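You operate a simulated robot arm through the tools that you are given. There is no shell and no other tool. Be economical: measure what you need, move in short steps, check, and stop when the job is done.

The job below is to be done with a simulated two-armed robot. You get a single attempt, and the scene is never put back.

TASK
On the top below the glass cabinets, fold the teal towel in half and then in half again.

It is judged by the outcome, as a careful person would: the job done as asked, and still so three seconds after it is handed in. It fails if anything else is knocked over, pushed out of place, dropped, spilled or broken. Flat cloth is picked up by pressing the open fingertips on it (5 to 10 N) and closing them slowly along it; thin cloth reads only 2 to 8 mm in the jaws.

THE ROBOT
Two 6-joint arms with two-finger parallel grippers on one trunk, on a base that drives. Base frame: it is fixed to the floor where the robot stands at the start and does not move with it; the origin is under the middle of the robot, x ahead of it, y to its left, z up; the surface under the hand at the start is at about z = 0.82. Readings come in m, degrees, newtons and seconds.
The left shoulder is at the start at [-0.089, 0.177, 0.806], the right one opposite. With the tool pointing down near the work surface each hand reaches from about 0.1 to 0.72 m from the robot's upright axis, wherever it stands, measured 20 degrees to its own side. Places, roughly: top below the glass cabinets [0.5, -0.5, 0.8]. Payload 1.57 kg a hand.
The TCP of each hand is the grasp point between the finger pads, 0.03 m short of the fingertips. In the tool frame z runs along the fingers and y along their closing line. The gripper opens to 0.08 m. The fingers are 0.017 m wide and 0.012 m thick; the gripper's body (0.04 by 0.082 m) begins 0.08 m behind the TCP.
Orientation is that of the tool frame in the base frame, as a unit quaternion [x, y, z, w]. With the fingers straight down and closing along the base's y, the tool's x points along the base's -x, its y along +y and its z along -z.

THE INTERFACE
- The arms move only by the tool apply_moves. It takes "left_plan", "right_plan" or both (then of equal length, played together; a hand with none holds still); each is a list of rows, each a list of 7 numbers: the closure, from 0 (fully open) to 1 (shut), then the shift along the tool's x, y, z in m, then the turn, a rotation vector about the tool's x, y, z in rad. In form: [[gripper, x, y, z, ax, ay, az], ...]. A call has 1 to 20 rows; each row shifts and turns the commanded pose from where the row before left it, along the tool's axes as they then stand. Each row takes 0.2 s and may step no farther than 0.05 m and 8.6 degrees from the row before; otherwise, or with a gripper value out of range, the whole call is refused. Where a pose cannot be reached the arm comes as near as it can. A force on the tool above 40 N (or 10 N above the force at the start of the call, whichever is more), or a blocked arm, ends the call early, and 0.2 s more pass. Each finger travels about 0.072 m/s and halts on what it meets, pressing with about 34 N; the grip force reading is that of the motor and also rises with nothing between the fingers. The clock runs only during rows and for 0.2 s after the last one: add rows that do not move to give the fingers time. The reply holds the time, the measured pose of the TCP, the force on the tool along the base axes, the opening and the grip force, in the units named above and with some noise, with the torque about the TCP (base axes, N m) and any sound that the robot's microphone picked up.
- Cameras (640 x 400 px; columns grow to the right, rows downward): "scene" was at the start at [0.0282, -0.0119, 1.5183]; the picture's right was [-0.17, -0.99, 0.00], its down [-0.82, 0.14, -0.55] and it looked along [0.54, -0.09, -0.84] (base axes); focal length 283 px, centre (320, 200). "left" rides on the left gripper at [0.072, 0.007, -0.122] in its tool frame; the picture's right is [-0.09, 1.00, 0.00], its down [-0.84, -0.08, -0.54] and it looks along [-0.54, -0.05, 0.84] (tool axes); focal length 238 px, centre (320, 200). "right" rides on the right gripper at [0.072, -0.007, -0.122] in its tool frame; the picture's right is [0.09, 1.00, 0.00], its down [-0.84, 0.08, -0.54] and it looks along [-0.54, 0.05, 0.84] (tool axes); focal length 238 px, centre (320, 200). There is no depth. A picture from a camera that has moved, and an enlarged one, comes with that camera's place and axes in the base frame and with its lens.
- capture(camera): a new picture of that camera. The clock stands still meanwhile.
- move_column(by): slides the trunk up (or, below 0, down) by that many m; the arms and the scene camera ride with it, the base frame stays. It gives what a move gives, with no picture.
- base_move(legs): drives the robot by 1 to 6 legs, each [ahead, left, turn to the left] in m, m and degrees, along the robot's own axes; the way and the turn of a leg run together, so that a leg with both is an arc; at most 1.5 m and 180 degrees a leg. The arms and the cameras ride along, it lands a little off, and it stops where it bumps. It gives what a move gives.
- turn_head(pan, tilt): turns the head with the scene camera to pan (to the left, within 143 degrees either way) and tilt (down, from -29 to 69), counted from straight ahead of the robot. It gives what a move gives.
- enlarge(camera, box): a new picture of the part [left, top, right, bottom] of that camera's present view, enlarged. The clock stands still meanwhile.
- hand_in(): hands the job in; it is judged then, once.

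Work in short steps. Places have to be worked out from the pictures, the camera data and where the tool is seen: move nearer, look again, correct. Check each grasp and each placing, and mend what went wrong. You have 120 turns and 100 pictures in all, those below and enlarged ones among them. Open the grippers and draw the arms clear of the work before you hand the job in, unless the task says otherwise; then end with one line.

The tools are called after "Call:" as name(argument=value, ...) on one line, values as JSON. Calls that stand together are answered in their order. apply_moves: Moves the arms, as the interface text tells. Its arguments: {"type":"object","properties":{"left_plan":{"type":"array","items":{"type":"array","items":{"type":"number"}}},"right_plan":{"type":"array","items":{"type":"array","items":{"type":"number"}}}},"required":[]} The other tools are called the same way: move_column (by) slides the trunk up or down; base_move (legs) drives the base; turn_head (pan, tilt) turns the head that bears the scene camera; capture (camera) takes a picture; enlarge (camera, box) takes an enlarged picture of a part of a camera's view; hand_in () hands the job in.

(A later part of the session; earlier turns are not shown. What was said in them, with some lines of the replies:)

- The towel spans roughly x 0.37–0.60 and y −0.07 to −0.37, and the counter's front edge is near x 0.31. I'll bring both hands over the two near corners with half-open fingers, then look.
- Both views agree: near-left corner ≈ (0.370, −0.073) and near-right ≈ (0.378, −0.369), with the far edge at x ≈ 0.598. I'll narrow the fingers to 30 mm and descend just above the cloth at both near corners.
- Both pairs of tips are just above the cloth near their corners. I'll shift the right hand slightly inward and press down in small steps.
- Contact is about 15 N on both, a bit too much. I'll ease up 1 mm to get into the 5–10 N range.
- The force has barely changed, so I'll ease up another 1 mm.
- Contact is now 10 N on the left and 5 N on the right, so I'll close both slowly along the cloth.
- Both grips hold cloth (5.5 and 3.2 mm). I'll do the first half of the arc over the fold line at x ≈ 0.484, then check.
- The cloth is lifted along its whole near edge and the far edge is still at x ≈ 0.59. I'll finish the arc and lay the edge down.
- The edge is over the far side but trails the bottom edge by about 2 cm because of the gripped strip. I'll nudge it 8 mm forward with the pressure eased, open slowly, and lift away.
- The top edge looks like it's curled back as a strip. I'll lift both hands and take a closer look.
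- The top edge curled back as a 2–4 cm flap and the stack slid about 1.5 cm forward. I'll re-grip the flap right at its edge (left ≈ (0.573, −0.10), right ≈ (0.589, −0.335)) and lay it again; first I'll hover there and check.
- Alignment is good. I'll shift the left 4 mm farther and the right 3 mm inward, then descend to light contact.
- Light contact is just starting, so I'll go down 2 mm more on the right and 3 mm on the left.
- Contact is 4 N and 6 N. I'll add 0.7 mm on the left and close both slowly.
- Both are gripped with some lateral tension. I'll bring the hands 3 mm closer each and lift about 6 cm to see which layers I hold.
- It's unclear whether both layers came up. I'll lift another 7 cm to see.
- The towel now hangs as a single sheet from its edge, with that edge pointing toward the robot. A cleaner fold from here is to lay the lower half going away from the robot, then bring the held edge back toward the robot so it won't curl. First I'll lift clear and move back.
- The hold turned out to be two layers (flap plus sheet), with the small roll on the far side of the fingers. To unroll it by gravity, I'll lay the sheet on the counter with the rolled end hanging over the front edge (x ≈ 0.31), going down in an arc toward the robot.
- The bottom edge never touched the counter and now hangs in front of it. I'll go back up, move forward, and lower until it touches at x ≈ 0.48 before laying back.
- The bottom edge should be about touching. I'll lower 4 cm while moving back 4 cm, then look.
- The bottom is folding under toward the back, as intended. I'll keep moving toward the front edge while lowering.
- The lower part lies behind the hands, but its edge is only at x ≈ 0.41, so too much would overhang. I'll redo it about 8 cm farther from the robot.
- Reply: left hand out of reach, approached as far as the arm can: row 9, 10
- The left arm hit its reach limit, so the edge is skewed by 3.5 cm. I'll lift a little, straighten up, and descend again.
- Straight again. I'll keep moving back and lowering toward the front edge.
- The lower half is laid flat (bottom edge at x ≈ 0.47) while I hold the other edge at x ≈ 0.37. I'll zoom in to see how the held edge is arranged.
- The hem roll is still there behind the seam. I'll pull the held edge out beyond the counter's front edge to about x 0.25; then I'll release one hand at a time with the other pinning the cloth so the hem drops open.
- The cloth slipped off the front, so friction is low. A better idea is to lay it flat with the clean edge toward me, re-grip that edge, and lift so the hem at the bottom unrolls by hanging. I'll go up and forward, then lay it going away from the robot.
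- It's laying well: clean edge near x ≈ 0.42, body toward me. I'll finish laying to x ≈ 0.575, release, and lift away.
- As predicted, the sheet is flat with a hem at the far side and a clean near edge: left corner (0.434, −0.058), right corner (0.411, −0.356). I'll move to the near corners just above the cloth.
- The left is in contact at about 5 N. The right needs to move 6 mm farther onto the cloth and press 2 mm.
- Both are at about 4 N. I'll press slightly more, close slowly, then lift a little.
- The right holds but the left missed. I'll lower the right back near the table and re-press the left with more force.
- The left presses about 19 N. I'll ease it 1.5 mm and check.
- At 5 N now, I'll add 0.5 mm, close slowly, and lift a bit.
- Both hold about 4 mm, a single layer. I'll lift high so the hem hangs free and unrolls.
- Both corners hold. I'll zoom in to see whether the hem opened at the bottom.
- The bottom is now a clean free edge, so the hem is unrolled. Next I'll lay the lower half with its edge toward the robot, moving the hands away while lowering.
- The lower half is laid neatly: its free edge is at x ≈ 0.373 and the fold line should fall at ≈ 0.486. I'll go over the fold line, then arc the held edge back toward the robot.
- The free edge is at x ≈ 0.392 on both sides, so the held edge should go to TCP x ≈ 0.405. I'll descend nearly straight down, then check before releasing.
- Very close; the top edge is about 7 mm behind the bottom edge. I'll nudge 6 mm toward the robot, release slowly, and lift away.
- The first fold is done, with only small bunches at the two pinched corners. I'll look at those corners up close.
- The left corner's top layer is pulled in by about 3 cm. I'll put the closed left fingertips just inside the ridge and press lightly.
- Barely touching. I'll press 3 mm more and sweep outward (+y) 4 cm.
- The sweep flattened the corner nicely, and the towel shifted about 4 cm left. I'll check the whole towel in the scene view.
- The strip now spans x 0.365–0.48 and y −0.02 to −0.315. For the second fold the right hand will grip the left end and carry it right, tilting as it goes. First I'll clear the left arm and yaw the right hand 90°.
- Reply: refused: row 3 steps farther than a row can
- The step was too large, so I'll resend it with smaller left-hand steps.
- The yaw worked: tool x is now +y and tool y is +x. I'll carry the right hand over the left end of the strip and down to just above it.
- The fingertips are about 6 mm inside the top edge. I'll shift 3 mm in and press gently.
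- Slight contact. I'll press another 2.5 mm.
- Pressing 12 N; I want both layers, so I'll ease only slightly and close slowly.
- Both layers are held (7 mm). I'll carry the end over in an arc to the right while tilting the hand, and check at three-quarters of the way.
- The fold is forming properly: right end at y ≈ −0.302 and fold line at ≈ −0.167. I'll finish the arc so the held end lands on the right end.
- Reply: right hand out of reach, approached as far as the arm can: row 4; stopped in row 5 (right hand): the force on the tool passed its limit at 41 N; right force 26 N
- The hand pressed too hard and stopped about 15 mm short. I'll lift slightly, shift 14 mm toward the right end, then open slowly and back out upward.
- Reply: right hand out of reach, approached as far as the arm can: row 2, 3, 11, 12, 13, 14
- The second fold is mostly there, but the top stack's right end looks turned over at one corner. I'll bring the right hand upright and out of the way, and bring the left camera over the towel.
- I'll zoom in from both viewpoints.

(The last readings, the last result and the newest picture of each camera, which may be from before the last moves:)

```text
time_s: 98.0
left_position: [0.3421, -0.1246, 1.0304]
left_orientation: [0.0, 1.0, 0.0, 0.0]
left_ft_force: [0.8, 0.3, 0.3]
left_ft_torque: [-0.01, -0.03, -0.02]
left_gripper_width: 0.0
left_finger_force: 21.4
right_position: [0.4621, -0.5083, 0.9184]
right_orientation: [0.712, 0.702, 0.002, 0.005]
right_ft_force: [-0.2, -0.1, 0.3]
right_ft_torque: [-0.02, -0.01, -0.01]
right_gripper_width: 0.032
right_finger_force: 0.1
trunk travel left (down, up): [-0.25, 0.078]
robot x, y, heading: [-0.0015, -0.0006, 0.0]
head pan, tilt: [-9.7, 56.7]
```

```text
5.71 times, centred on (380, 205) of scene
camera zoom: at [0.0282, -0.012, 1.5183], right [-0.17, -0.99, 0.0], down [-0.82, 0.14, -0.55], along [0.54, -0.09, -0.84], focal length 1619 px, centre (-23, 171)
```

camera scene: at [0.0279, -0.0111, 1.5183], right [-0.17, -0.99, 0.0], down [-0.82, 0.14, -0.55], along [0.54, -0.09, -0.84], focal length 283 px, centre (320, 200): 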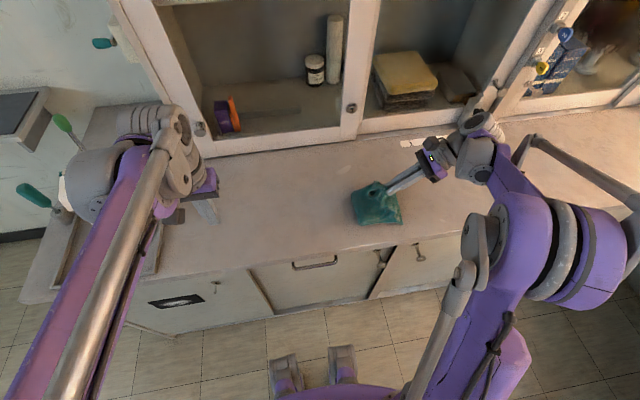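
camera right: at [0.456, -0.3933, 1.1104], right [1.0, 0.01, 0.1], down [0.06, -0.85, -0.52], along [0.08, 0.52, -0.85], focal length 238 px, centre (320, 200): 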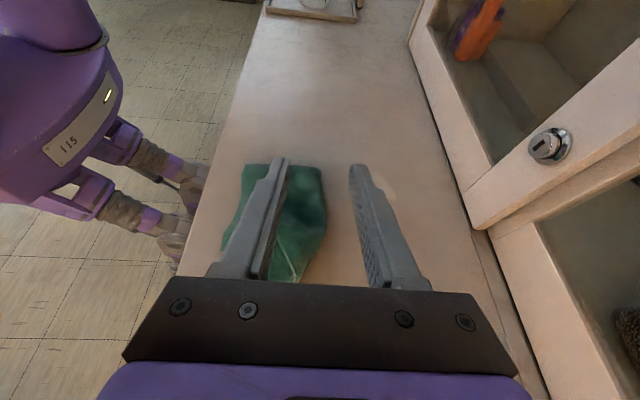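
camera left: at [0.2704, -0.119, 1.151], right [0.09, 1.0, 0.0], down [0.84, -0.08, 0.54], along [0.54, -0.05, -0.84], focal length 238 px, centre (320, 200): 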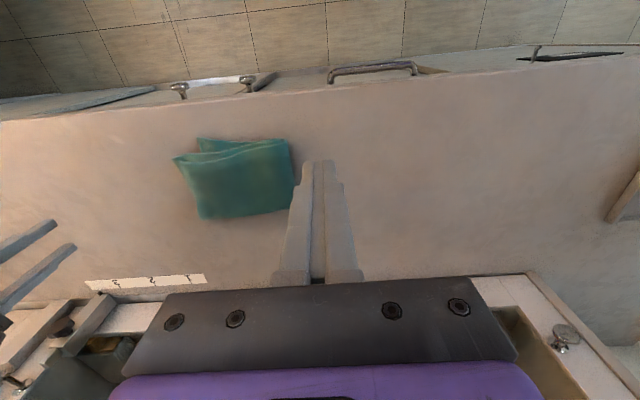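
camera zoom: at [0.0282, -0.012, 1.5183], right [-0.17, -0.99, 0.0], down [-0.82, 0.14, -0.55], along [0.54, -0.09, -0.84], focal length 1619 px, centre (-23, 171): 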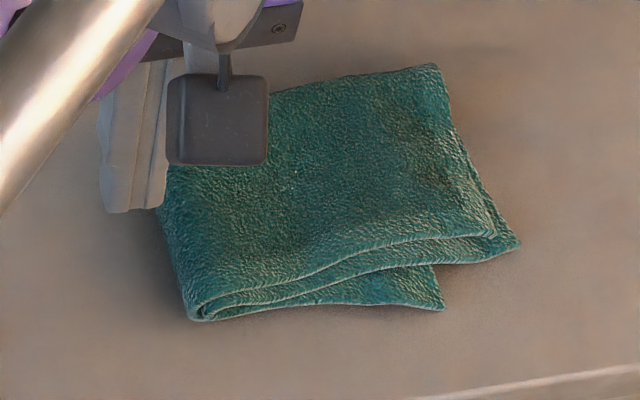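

The cloth relaxed into a neat square-ish fold, but the top stack overshoots the bottom one by about 4 cm (end at y ≈ −0.345 vs −0.302) and sits about 2 cm too far in x. I'll re-grip the top end from above, lift it, and re-lay it aligned. First I'll move the left hand away and the right hand over the end.

Call:
apply_moves(left_plan=[[1, 0, 0.045, 0, 0, 0, 0], [1, 0, 0.045, 0, 0, 0, 0], [1, 0, 0.045, 0, 0, 0, 0], [1, 0, 0.045, 0, 0, 0, 0], [1, 0, 0.045, 0, 0, 0, 0], [1, 0, 0.045, 0, 0, 0, 0], [1, 0, 0, 0, 0, 0, 0], [1, 0, 0, 0, 0, 0, 0]], right_plan=[[0.625, 0.035, -0.0038, 0, 0, 0, 0], [0.625, 0.035, -0.0038, 0, 0, 0, 0], [0.625, 0.035, -0.0038, 0, 0, 0, 0], [0.625, 0.035, -0.0038, 0, 0, 0, 0], [0.625, 0.035, -0.0038, 0, 0, 0, 0], [0.625, 0, 0, 0.03, 0, 0, 0], [0.625, 0, 0, 0.02, 0, 0, 0], [0.625, 0, 0, 0, 0, 0, 0]])

Call:
capture(camera="right")

```text
time_s: 99.8
left_position: [0.3467, 0.1439, 1.031]
left_orientation: [0.0, 1.0, 0.0, 0.0]
left_ft_force: [0.5, -0.1, 1.0]
left_ft_torque: [0.02, -0.05, 0.0]
left_gripper_width: 0.0
left_finger_force: 21.4
right_position: [0.446, -0.3347, 0.8681]
right_orientation: [0.712, 0.702, 0.003, 0.004]
right_ft_force: [-0.2, -0.1, 0.1]
right_ft_torque: [-0.01, 0.01, -0.01]
right_gripper_width: 0.03
right_finger_force: 0.1
trunk travel left (down, up): [-0.25, 0.078]
robot x, y, heading: [0.0003, 0.0011, -0.3]
head pan, tilt: [-9.7, 56.7]
```

```text
16 pictures are left
camera right: at [0.4404, -0.2609, 0.989], right [1.0, 0.08, 0.01], down [0.06, -0.84, 0.54], along [0.05, -0.54, -0.84], focal length 238 px, centre (320, 200)
```

right: 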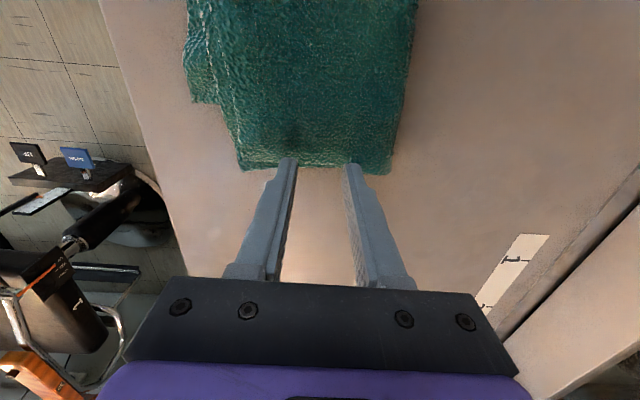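

The top end edge is at y ≈ −0.337. I'll move 8 mm further in and press down.

Call:
apply_moves(right_plan=[[0.625, 0.008, 0, 0.004, 0, 0, 0], [0.625, 0, 0, 0.005, 0, 0, 0], [0.625, 0, 0, 0.002, 0, 0, 0], [0.625, 0, 0, 0.0015, 0, 0, 0], [0.625, 0, 0, 0, 0, 0, 0]])

```text
time_s: 101.0
left_position: [0.3459, 0.1445, 1.0299]
left_orientation: [0.0, 1.0, -0.001, 0.0]
left_ft_force: [-0.6, -0.1, 0.2]
left_ft_torque: [-0.02, 0.03, 0.02]
left_gripper_width: 0.0002
left_finger_force: 21.3
right_position: [0.4467, -0.3257, 0.8559]
right_orientation: [0.712, 0.702, 0.001, 0.004]
right_ft_force: [2.3, 0.7, 11.4]
right_ft_torque: [0.01, -0.03, 0.0]
right_gripper_width: 0.0299
right_finger_force: 0.0
trunk travel left (down, up): [-0.25, 0.078]
robot x, y, heading: [-0.0014, 0.0014, -0.2]
head pan, tilt: [-9.7, 56.7]
```

Pressing 11 N, good for two layers. I'll close slowly and lift back along the arc toward the fold's top.

Call:
apply_moves(right_plan=[[0.66, 0, 0, 0, 0, 0, 0], [0.7, 0, 0, 0, 0, 0, 0], [0.74, 0, 0, 0, 0, 0, 0], [0.78, 0, 0, 0, 0, 0, 0], [0.82, 0, 0, 0, 0, 0, 0], [0.86, 0, 0, 0, 0, 0, 0], [0.9, 0, 0, 0, 0, 0, 0], [0.94, 0, 0, 0, 0, 0, 0], [0.98, 0, 0, 0, 0, 0, 0], [1, 0, 0, 0, 0, 0, 0], [1, 0, 0, 0, 0, 0, 0], [1, 0, 0, 0, 0, 0, 0], [1, 0.01, 0, -0.025, 0, 0, 0], [1, 0.018, 0, -0.022, 0, 0, 0], [1, 0.022, -0.004, -0.02, 0, 0, 0], [1, 0.025, -0.004, -0.018, 0, 0, 0], [1, 0.028, -0.004, -0.012, 0, 0, 0], [1, 0.03, -0.004, -0.006, 0, 0, 0], [1, 0.03, -0.004, 0, 0, 0, 0], [1, 0, 0, 0, 0, 0, 0]])

Call:
capture(camera="right")

Call:
enlarge(camera="scene", box=[290, 140, 450, 240])

```text
time_s: 105.2
left_position: [0.3475, 0.1434, 1.0314]
left_orientation: [-0.001, 1.0, 0.0, 0.0]
left_ft_force: [-0.2, -0.1, 0.2]
left_ft_torque: [-0.03, 0.0, 0.01]
left_gripper_width: 0.0
left_finger_force: 21.6
right_position: [0.4268, -0.165, 0.9564]
right_orientation: [0.712, 0.702, 0.003, 0.003]
right_ft_force: [0.0, -0.2, -0.3]
right_ft_torque: [-0.01, -0.01, -0.02]
right_gripper_width: 0.0039
right_finger_force: 25.0
trunk travel left (down, up): [-0.25, 0.078]
robot x, y, heading: [0.0015, -0.0016, 0.4]
head pan, tilt: [-9.7, 56.7]
```

```text
15 pictures are left
camera right: at [0.4212, -0.0912, 1.0777], right [1.0, 0.08, 0.01], down [0.06, -0.84, 0.54], along [0.05, -0.54, -0.84], focal length 238 px, centre (320, 200)
```

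right: 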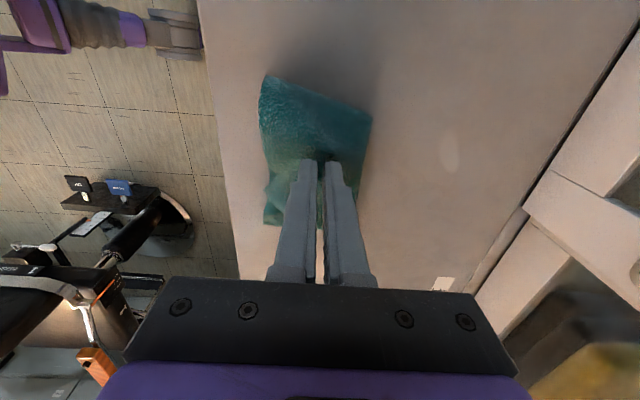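

```text
4.00 times, centred on (370, 190) of scene
camera zoom: at [0.0283, -0.0124, 1.5183], right [-0.17, -0.99, 0.0], down [-0.82, 0.14, -0.55], along [0.54, -0.09, -0.84], focal length 1133 px, centre (120, 240)
```

zoom: 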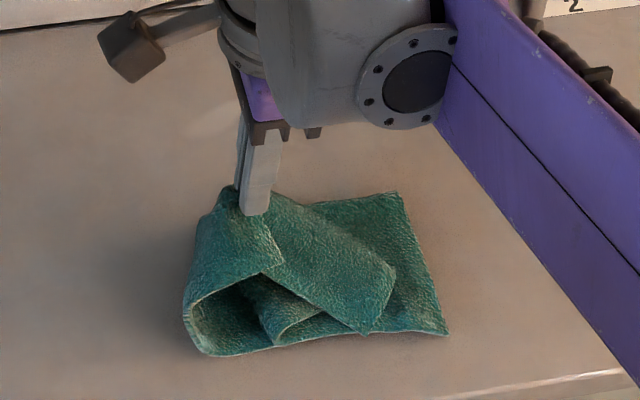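

Only the uppermost layer came up this time. The bottom end is straight at y ≈ −0.30. I'll carry the held layer back right to align with that end and check before releasing.

Call:
apply_moves(right_plan=[[1, -0.02, 0, 0.004, 0, 0, 0], [1, -0.025, 0, 0.008, 0, 0, 0], [1, -0.025, 0, 0.012, 0, 0, 0], [1, -0.025, 0, 0.016, 0, 0, 0], [1, -0.02, 0, 0.02, 0, 0, 0], [1, -0.015, 0, 0.02, 0, 0, 0], [1, 0, 0, 0.01, 0, 0, 0], [1, 0, 0, 0, 0, 0, 0]])

Call:
enlarge(camera="scene", box=[310, 150, 470, 250])

```text
time_s: 107.0
left_position: [0.3476, 0.1442, 1.031]
left_orientation: [0.0, 1.0, 0.0, 0.0]
left_ft_force: [0.0, -0.3, -0.2]
left_ft_torque: [-0.01, -0.02, -0.02]
left_gripper_width: 0.0002
left_finger_force: 21.6
right_position: [0.4279, -0.2952, 0.8681]
right_orientation: [0.712, 0.702, 0.002, 0.003]
right_ft_force: [1.0, 1.1, 0.6]
right_ft_torque: [0.03, 0.02, -0.01]
right_gripper_width: 0.0038
right_finger_force: 24.4
trunk travel left (down, up): [-0.25, 0.078]
robot x, y, heading: [-0.0011, 0.0007, -0.1]
head pan, tilt: [-9.7, 56.7]
```

```text
4.00 times, centred on (390, 200) of scene
camera zoom: at [0.0282, -0.012, 1.5183], right [-0.17, -0.99, 0.0], down [-0.82, 0.14, -0.55], along [0.54, -0.09, -0.84], focal length 1133 px, centre (40, 200)
```

zoom: 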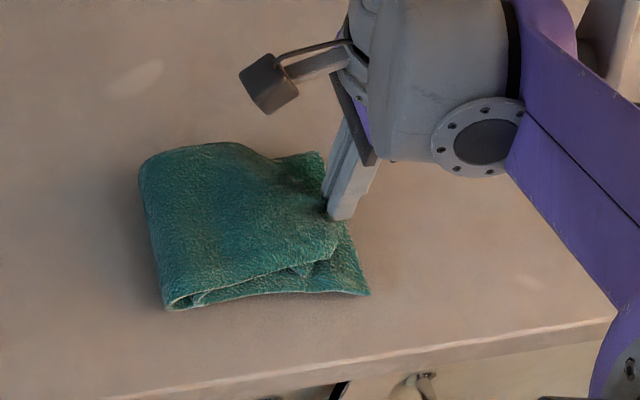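

It lies well aligned now. I'll release slowly, lift, and move the right hand away to look.

Call:
apply_moves(right_plan=[[1, 0, 0, 0.003, 0, 0, 0], [0.93, 0, 0, 0, 0, 0, 0], [0.86, 0, 0, 0, 0, 0, 0], [0.78, 0, 0, 0, 0, 0, 0], [0.7, 0, 0, 0, 0, 0, 0], [0.6, 0, 0, 0, 0, 0, 0], [0.6, 0, 0, -0.01, 0, 0, 0], [0.6, 0, 0, -0.03, 0, 0, 0], [0.6, 0, 0, -0.04, 0, 0, 0], [0.6, -0.04, 0, -0.01, 0, 0, 0], [0.6, -0.045, 0, 0, 0, 0, 0], [0.6, -0.045, 0, 0, 0, 0, 0], [0.6, -0.045, 0, 0, 0, 0, 0]])

Call:
enlarge(camera="scene", box=[320, 165, 440, 240])

```text
time_s: 109.8
left_position: [0.3468, 0.1432, 1.0312]
left_orientation: [0.0, 1.0, 0.0, 0.0]
left_ft_force: [0.6, -0.1, 0.6]
left_ft_torque: [0.01, 0.03, -0.02]
left_gripper_width: 0.0001
left_finger_force: 21.4
right_position: [0.4249, -0.4712, 0.955]
right_orientation: [0.712, 0.703, 0.003, 0.005]
right_ft_force: [-0.3, -0.2, 0.2]
right_ft_torque: [-0.03, -0.01, -0.05]
right_gripper_width: 0.0319
right_finger_force: 0.0
trunk travel left (down, up): [-0.25, 0.078]
robot x, y, heading: [0.0033, -0.0004, -0.1]
head pan, tilt: [-9.7, 56.7]
```

```text
5.33 times, centred on (380, 202) of scene
camera zoom: at [0.0286, -0.0133, 1.5182], right [-0.17, -0.99, 0.0], down [-0.82, 0.14, -0.55], along [0.54, -0.09, -0.84], focal length 1511 px, centre (0, 187)
```

zoom: 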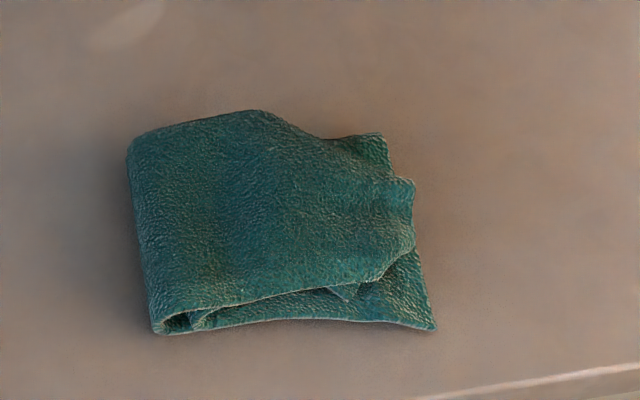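

Good overall, with the top layer's right end a bit bunched in the middle. I'll bring the left hand's camera over while the cloth settles and inspect.

Call:
apply_moves(left_plan=[[1, 0, -0.04, 0, 0, 0, 0], [1, 0, -0.04, 0, 0, 0, 0], [1, 0, -0.04, 0, 0, 0, 0], [1, 0, -0.04, 0, 0, 0, 0], [1, 0, -0.04, 0, 0, 0, 0], [1, 0, -0.04, 0, 0, 0, 0], [1, 0, 0, 0.03, 0, 0, 0], [1, 0, 0, 0.03, 0, 0, 0], [1, 0, 0, 0, 0, 0, 0], [1, 0, 0, 0, 0, 0, 0], [1, 0, 0, 0, 0, 0, 0], [1, 0, 0, 0, 0, 0, 0]])

Call:
enlarge(camera="left", box=[120, 80, 320, 220])

```text
time_s: 112.4
left_position: [0.3458, -0.0948, 0.9721]
left_orientation: [-0.001, 1.0, 0.0, -0.001]
left_ft_force: [0.0, -0.6, -0.1]
left_ft_torque: [0.0, 0.01, 0.01]
left_gripper_width: 0.0
left_finger_force: 21.2
right_position: [0.4262, -0.469, 0.9557]
right_orientation: [0.712, 0.702, 0.003, 0.004]
right_ft_force: [-0.1, 0.5, -1.0]
right_ft_torque: [0.0, 0.03, 0.01]
right_gripper_width: 0.0322
right_finger_force: 0.0
trunk travel left (down, up): [-0.25, 0.078]
robot x, y, heading: [-0.0036, -0.0011, 0.3]
head pan, tilt: [-9.7, 56.7]
```

```text
2.86 times, centred on (220, 150) of left
camera zoom: at [0.2747, -0.0899, 1.0922], right [0.09, 1.0, 0.0], down [0.84, -0.08, 0.54], along [0.54, -0.05, -0.84], focal length 681 px, centre (606, 343)
```

zoom: 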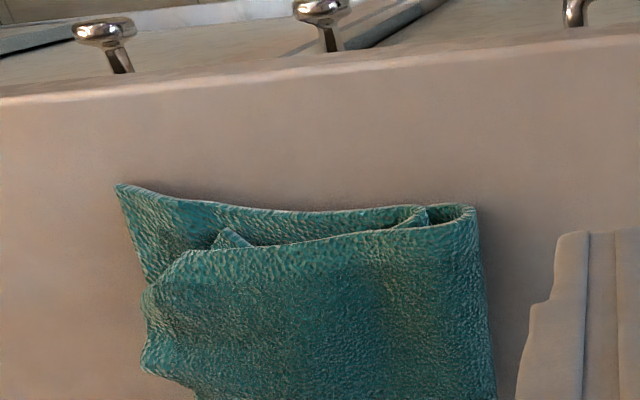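

The near-right corner of the top stack is pulled in about 2.5 cm. I'll use the closed left fingertips to sweep it lightly outward, positioning just above (0.40, −0.262).

Call:
apply_moves(left_plan=[[1, -0.014, -0.042, 0, 0, 0, 0], [1, -0.014, -0.042, 0, 0, 0, 0], [1, -0.014, -0.042, 0, 0, 0, 0], [1, -0.012, -0.041, 0, 0, 0, 0], [1, 0, 0, 0.04, 0, 0, 0], [1, 0, 0, 0.04, 0, 0, 0], [1, 0, 0, 0.018, 0, 0, 0], [1, 0, 0, 0.004, 0, 0, 0], [1, 0, 0, 0, 0, 0, 0]], right_plan=[[0.6, -0.03, 0, 0, 0, 0, 0], [0.6, -0.03, 0, 0, 0, 0, 0], [0.6, 0, 0, 0, 0, 0, 0], [0.6, 0, 0, 0, 0, 0, 0], [0.6, 0, 0, 0, 0, 0, 0], [0.6, 0, 0, 0, 0, 0, 0], [0.6, 0, 0, 0, 0, 0, 0], [0.6, 0, 0, 0, 0, 0, 0], [0.6, 0, 0, 0, 0, 0, 0]])

```text
time_s: 114.4
left_position: [0.3994, -0.2651, 0.8673]
left_orientation: [-0.001, 1.0, 0.0, 0.0]
left_ft_force: [0.2, 0.3, 2.7]
left_ft_torque: [0.01, -0.02, -0.01]
left_gripper_width: 0.0001
left_finger_force: 21.7
right_position: [0.4223, -0.5302, 0.9558]
right_orientation: [0.712, 0.702, 0.002, 0.004]
right_ft_force: [0.2, 0.2, 0.2]
right_ft_torque: [0.01, -0.03, -0.02]
right_gripper_width: 0.0321
right_finger_force: 0.1
trunk travel left (down, up): [-0.25, 0.078]
robot x, y, heading: [0.0026, -0.0021, 0.0]
head pan, tilt: [-9.7, 56.7]
```

Contact is 2.7 N. I'll sweep toward the near-right corner (−x, −y) by about 3 cm each, lift, and look.

Call:
apply_moves(left_plan=[[1, 0.006, -0.007, 0.001, 0, 0, 0], [1, 0.006, -0.007, 0.0005, 0, 0, 0], [1, 0.006, -0.007, 0, 0, 0, 0], [1, 0.006, -0.007, 0, 0, 0, 0], [1, 0.004, -0.005, 0, 0, 0, 0], [1, 0, 0, -0.02, 0, 0, 0], [1, 0, 0, -0.04, 0, 0, 0], [1, 0, 0.04, -0.02, 0, 0, 0], [1, 0, 0.045, 0, 0, 0, 0], [1, 0, 0.045, 0, 0, 0, 0]])

Call:
enlarge(camera="left", box=[80, 80, 340, 260])

Call:
enlarge(camera="scene", box=[320, 165, 440, 240])

```text
time_s: 116.6
left_position: [0.3708, -0.1667, 0.9484]
left_orientation: [0.0, 1.0, -0.001, 0.0]
left_ft_force: [0.2, 0.5, -0.7]
left_ft_torque: [-0.02, 0.01, 0.0]
left_gripper_width: 0.0001
left_finger_force: 21.5
right_position: [0.423, -0.5297, 0.9561]
right_orientation: [0.712, 0.702, 0.002, 0.004]
right_ft_force: [-0.2, 0.4, 0.1]
right_ft_torque: [-0.01, 0.0, 0.0]
right_gripper_width: 0.0321
right_finger_force: 0.0
trunk travel left (down, up): [-0.25, 0.078]
robot x, y, heading: [-0.0018, -0.0013, -0.0]
head pan, tilt: [-9.7, 56.7]
```

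```text
2.22 times, centred on (210, 170) of left
camera zoom: at [0.2979, -0.161, 1.0692], right [0.09, 1.0, 0.0], down [0.84, -0.08, 0.54], along [0.54, -0.05, -0.84], focal length 530 px, centre (564, 267)
```

zoom: 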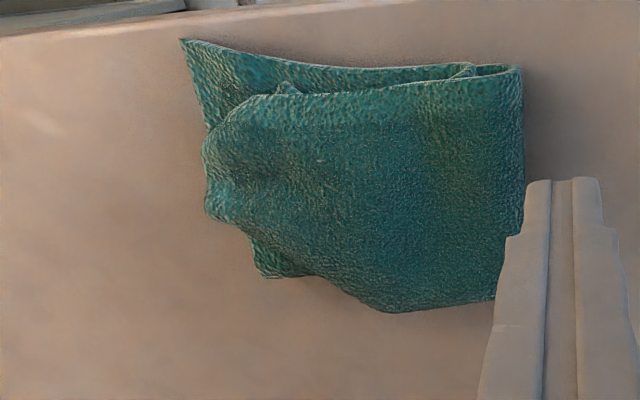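

```text
5.33 times, centred on (380, 202) of scene
camera zoom: at [0.0278, -0.0107, 1.5183], right [-0.17, -0.99, 0.0], down [-0.82, 0.14, -0.55], along [0.54, -0.09, -0.84], focal length 1511 px, centre (0, 187)
```

zoom: 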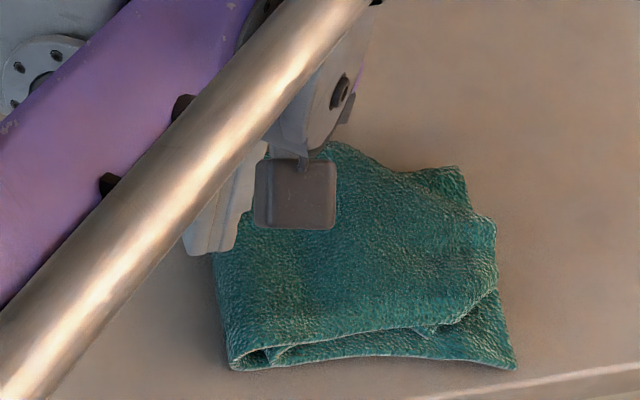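

The whole stack moved together and stays neat; the far-right corner of the top is still pulled in. I'll do one sweep outward (+x, slightly −y) from (0.41, −0.295), which also brings the towel back from the counter edge.

Call:
apply_moves(left_plan=[[1, -0.013, -0.043, 0, 0, 0, 0], [1, -0.013, -0.043, 0, 0, 0, 0], [1, -0.013, -0.043, 0, 0, 0, 0], [1, 0, 0, 0.04, 0, 0, 0], [1, 0, 0, 0.032, 0, 0, 0], [1, 0, 0, 0.008, 0, 0, 0], [1, 0, 0, 0.004, 0, 0, 0], [1, -0.007, -0.002, 0, 0, 0, 0], [1, -0.007, -0.002, 0, 0, 0, 0], [1, -0.007, -0.002, 0, 0, 0, 0], [1, -0.007, -0.002, 0, 0, 0, 0], [1, -0.007, -0.002, 0, 0, 0, 0], [1, -0.007, -0.002, 0, 0, 0, 0], [1, 0, 0, -0.02, 0, 0, 0], [1, 0, 0, -0.04, 0, 0, 0], [1, 0.03, 0.03, -0.02, 0, 0, 0], [1, 0.03, 0.035, 0, 0, 0, 0], [1, 0.02, 0.04, 0, 0, 0, 0]])

Call:
enlarge(camera="left", box=[80, 80, 340, 260])

```text
time_s: 120.4
left_position: [0.3706, -0.2009, 0.9432]
left_orientation: [0.0, 1.0, 0.0, -0.001]
left_ft_force: [0.4, -0.3, 0.0]
left_ft_torque: [0.02, -0.01, 0.03]
left_gripper_width: 0.0
left_finger_force: 21.2
right_position: [0.4218, -0.5297, 0.9563]
right_orientation: [0.712, 0.702, 0.002, 0.004]
right_ft_force: [-0.2, 0.7, -0.4]
right_ft_torque: [0.04, 0.0, 0.0]
right_gripper_width: 0.0318
right_finger_force: 0.2
trunk travel left (down, up): [-0.25, 0.078]
robot x, y, heading: [0.0017, 0.0023, -0.3]
head pan, tilt: [-9.7, 56.7]
```

```text
2.22 times, centred on (210, 170) of left
camera zoom: at [0.2984, -0.1958, 1.0648], right [0.09, 1.0, 0.0], down [0.84, -0.08, 0.54], along [0.54, -0.05, -0.84], focal length 530 px, centre (564, 267)
```

zoom: 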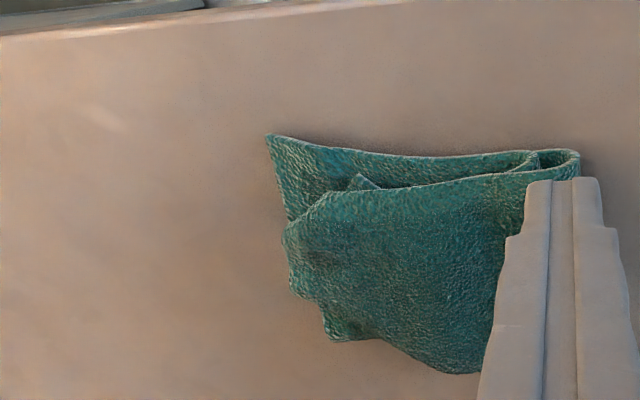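

I'll retract the left arm to get a clear scene view before deciding.

Call:
apply_moves(left_plan=[[1, 0, 0.045, 0, 0, 0, 0], [1, 0, 0.045, 0, 0, 0, 0], [1, 0, 0.045, 0, 0, 0, 0], [1, 0, 0.045, -0.01, 0, 0, 0], [1, 0, 0.045, -0.01, 0, 0, 0], [1, 0, 0.045, -0.01, 0, 0, 0], [1, 0, 0.045, -0.01, 0, 0, 0]])

Call:
enlarge(camera="scene", box=[320, 155, 440, 230])

```text
time_s: 122.0
left_position: [0.3723, 0.1148, 0.9836]
left_orientation: [0.001, 1.0, 0.0, 0.0]
left_ft_force: [-0.4, 0.2, -0.6]
left_ft_torque: [-0.01, 0.0, 0.03]
left_gripper_width: 0.0
left_finger_force: 21.4
right_position: [0.4223, -0.5296, 0.9564]
right_orientation: [0.712, 0.702, 0.002, 0.004]
right_ft_force: [0.2, 0.3, -1.0]
right_ft_torque: [0.03, 0.02, 0.0]
right_gripper_width: 0.0323
right_finger_force: 0.1
trunk travel left (down, up): [-0.25, 0.078]
robot x, y, heading: [0.0025, -0.0038, -0.0]
head pan, tilt: [-9.7, 56.7]
```

```text
5.33 times, centred on (380, 192) of scene
camera zoom: at [0.0281, -0.0114, 1.5183], right [-0.17, -0.99, 0.0], down [-0.82, 0.14, -0.55], along [0.54, -0.09, -0.84], focal length 1511 px, centre (0, 240)
```

zoom: 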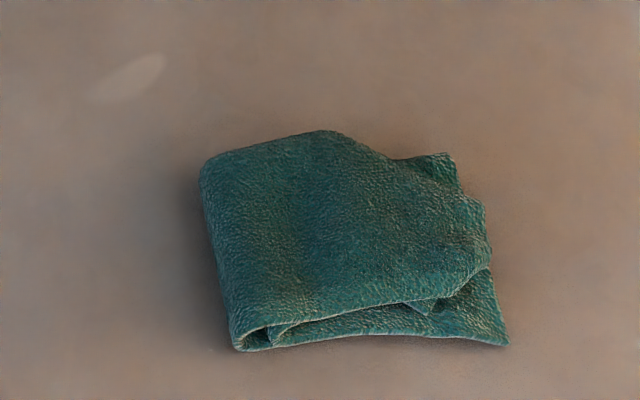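

The quarter fold is compact, with the top end's corners still pulled in about 2 cm. I can undo the bunching symmetrically by pressing the nearly closed right fingertips on the bunch at (0.428, −0.33) and opening them along x.

Call:
apply_moves(right_plan=[[0.95, 0.04, 0.0015, 0, 0, 0, 0], [0.95, 0.04, 0.0015, 0, 0, 0, 0], [0.95, 0.04, 0.0015, 0, 0, 0, 0], [0.95, 0.04, 0.0015, 0, 0, 0, 0], [0.95, 0.04, 0, 0, 0, 0, 0], [0.95, 0, 0, 0.04, 0, 0, 0], [0.95, 0, 0, 0.035, 0, 0, 0], [0.95, 0, 0, 0.01, 0, 0, 0], [0.95, 0, 0, 0.004, 0, 0, 0], [0.95, 0, 0, 0, 0, 0, 0]])

```text
time_s: 124.2
left_position: [0.3731, 0.1123, 0.983]
left_orientation: [0.0, 1.0, 0.0, 0.0]
left_ft_force: [0.4, 0.2, 0.0]
left_ft_torque: [-0.01, -0.02, -0.02]
left_gripper_width: 0.0
left_finger_force: 21.7
right_position: [0.432, -0.3277, 0.8653]
right_orientation: [0.712, 0.702, 0.003, 0.003]
right_ft_force: [1.0, -0.5, 2.1]
right_ft_torque: [-0.01, -0.02, 0.03]
right_gripper_width: 0.0038
right_finger_force: 0.0
trunk travel left (down, up): [-0.25, 0.078]
robot x, y, heading: [0.0004, 0.0007, -0.0]
head pan, tilt: [-9.7, 56.7]
```

Contact is 2 N. I'll press 1.5 mm more, open slowly while pressed, then lift straight up.

Call:
apply_moves(right_plan=[[0.95, 0, 0, 0.0015, 0, 0, 0], [0.88, 0, 0, 0, 0, 0, 0], [0.8, 0, 0, 0.0003, 0, 0, 0], [0.72, 0, 0, 0.0003, 0, 0, 0], [0.64, 0, 0, 0.0003, 0, 0, 0], [0.56, 0, 0, 0.0003, 0, 0, 0], [0.48, 0, 0, 0.0003, 0, 0, 0], [0.4, 0, 0, 0, 0, 0, 0], [0.32, 0, 0, 0, 0, 0, 0], [0.24, 0, 0, 0, 0, 0, 0], [0.16, 0, 0, 0, 0, 0, 0], [0.16, 0, 0, -0.01, 0, 0, 0], [0.16, 0, 0, -0.03, 0, 0, 0], [0.16, 0, 0, -0.04, 0, 0, 0], [0.16, -0.04, 0, 0, 0, 0, 0], [0.16, -0.045, 0, 0, 0, 0, 0], [0.16, -0.045, 0, 0, 0, 0, 0], [0.16, -0.045, 0, 0, 0, 0, 0]])

Call:
enlarge(camera="scene", box=[320, 155, 440, 230])

```text
time_s: 128.0
left_position: [0.3734, 0.112, 0.9851]
left_orientation: [0.0, 1.0, 0.0, 0.0]
left_ft_force: [0.4, 0.0, 0.0]
left_ft_torque: [0.02, -0.03, 0.04]
left_gripper_width: 0.0
left_finger_force: 20.9
right_position: [0.428, -0.4994, 0.9439]
right_orientation: [0.711, 0.703, 0.002, 0.004]
right_ft_force: [0.3, -0.7, 0.4]
right_ft_torque: [0.01, 0.02, -0.01]
right_gripper_width: 0.067
right_finger_force: 0.1
trunk travel left (down, up): [-0.25, 0.078]
robot x, y, heading: [-0.0011, 0.0, 0.1]
head pan, tilt: [-9.7, 56.7]
```

```text
5.33 times, centred on (380, 192) of scene
camera zoom: at [0.0284, -0.0134, 1.5182], right [-0.17, -0.99, 0.0], down [-0.82, 0.14, -0.55], along [0.54, -0.09, -0.84], focal length 1511 px, centre (0, 240)
```

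zoom: 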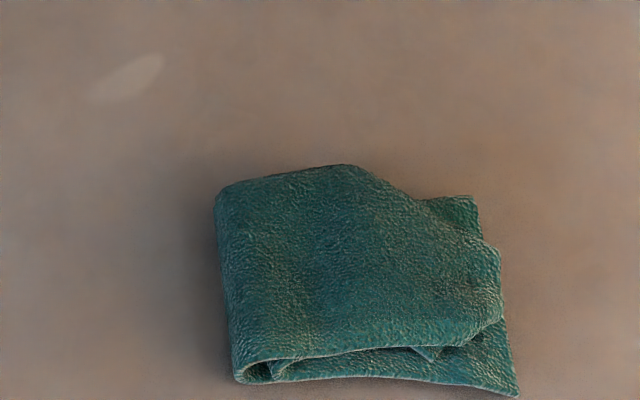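

The towel is folded in half twice: a compact quarter with its ends aligned within a centimetre or two, fully on the counter. I'll open both grippers, raise the arms clear, and take a last look.

Call:
apply_moves(left_plan=[[0.5, 0, 0.02, -0.03, 0, 0, 0], [0, 0, 0.02, -0.03, 0, 0, 0], [0, 0, 0, 0, 0, 0, 0], [0, 0, 0, 0, 0, 0, 0], [0, 0, 0, 0, 0, 0, 0]], right_plan=[[0, -0.02, 0, -0.03, 0, 0, 0], [0, -0.02, 0, -0.03, 0, 0, 0], [0, 0, 0, 0, 0, 0, 0], [0, 0, 0, 0, 0, 0, 0], [0, 0, 0, 0, 0, 0, 0]])

Call:
capture(camera="scene")

```text
time_s: 129.2
left_position: [0.3708, 0.1501, 1.0408]
left_orientation: [0.0, 1.0, 0.0, 0.0]
left_ft_force: [0.4, 0.1, 0.2]
left_ft_torque: [0.0, 0.0, 0.04]
left_gripper_width: 0.08
left_finger_force: 0.0
right_position: [0.4271, -0.5417, 1.004]
right_orientation: [0.713, 0.702, 0.003, 0.004]
right_ft_force: [0.7, 0.0, 0.9]
right_ft_torque: [-0.02, 0.02, -0.03]
right_gripper_width: 0.08
right_finger_force: 0.2
trunk travel left (down, up): [-0.25, 0.078]
robot x, y, heading: [0.0013, 0.0008, -0.2]
head pan, tilt: [-9.7, 56.7]
```

```text
5 pictures are left
camera scene: at [0.0283, -0.012, 1.5183], right [-0.17, -0.99, 0.0], down [-0.82, 0.14, -0.55], along [0.54, -0.09, -0.84], focal length 283 px, centre (320, 200)
```

scene: 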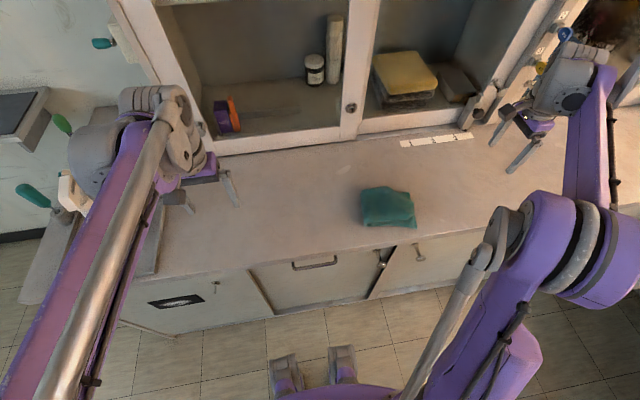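

The towel is a folded quarter on the counter, the arms are clear with grippers open, and nothing else looks moved. I'll hand in.

Call:
hand_in()

```text
The job is handed in.
```

The teal towel is folded in half and then in half again on the top below the glass cabinets; the upper layer's right-hand corners sit about 2 cm in, and nothing else appears to have moved.
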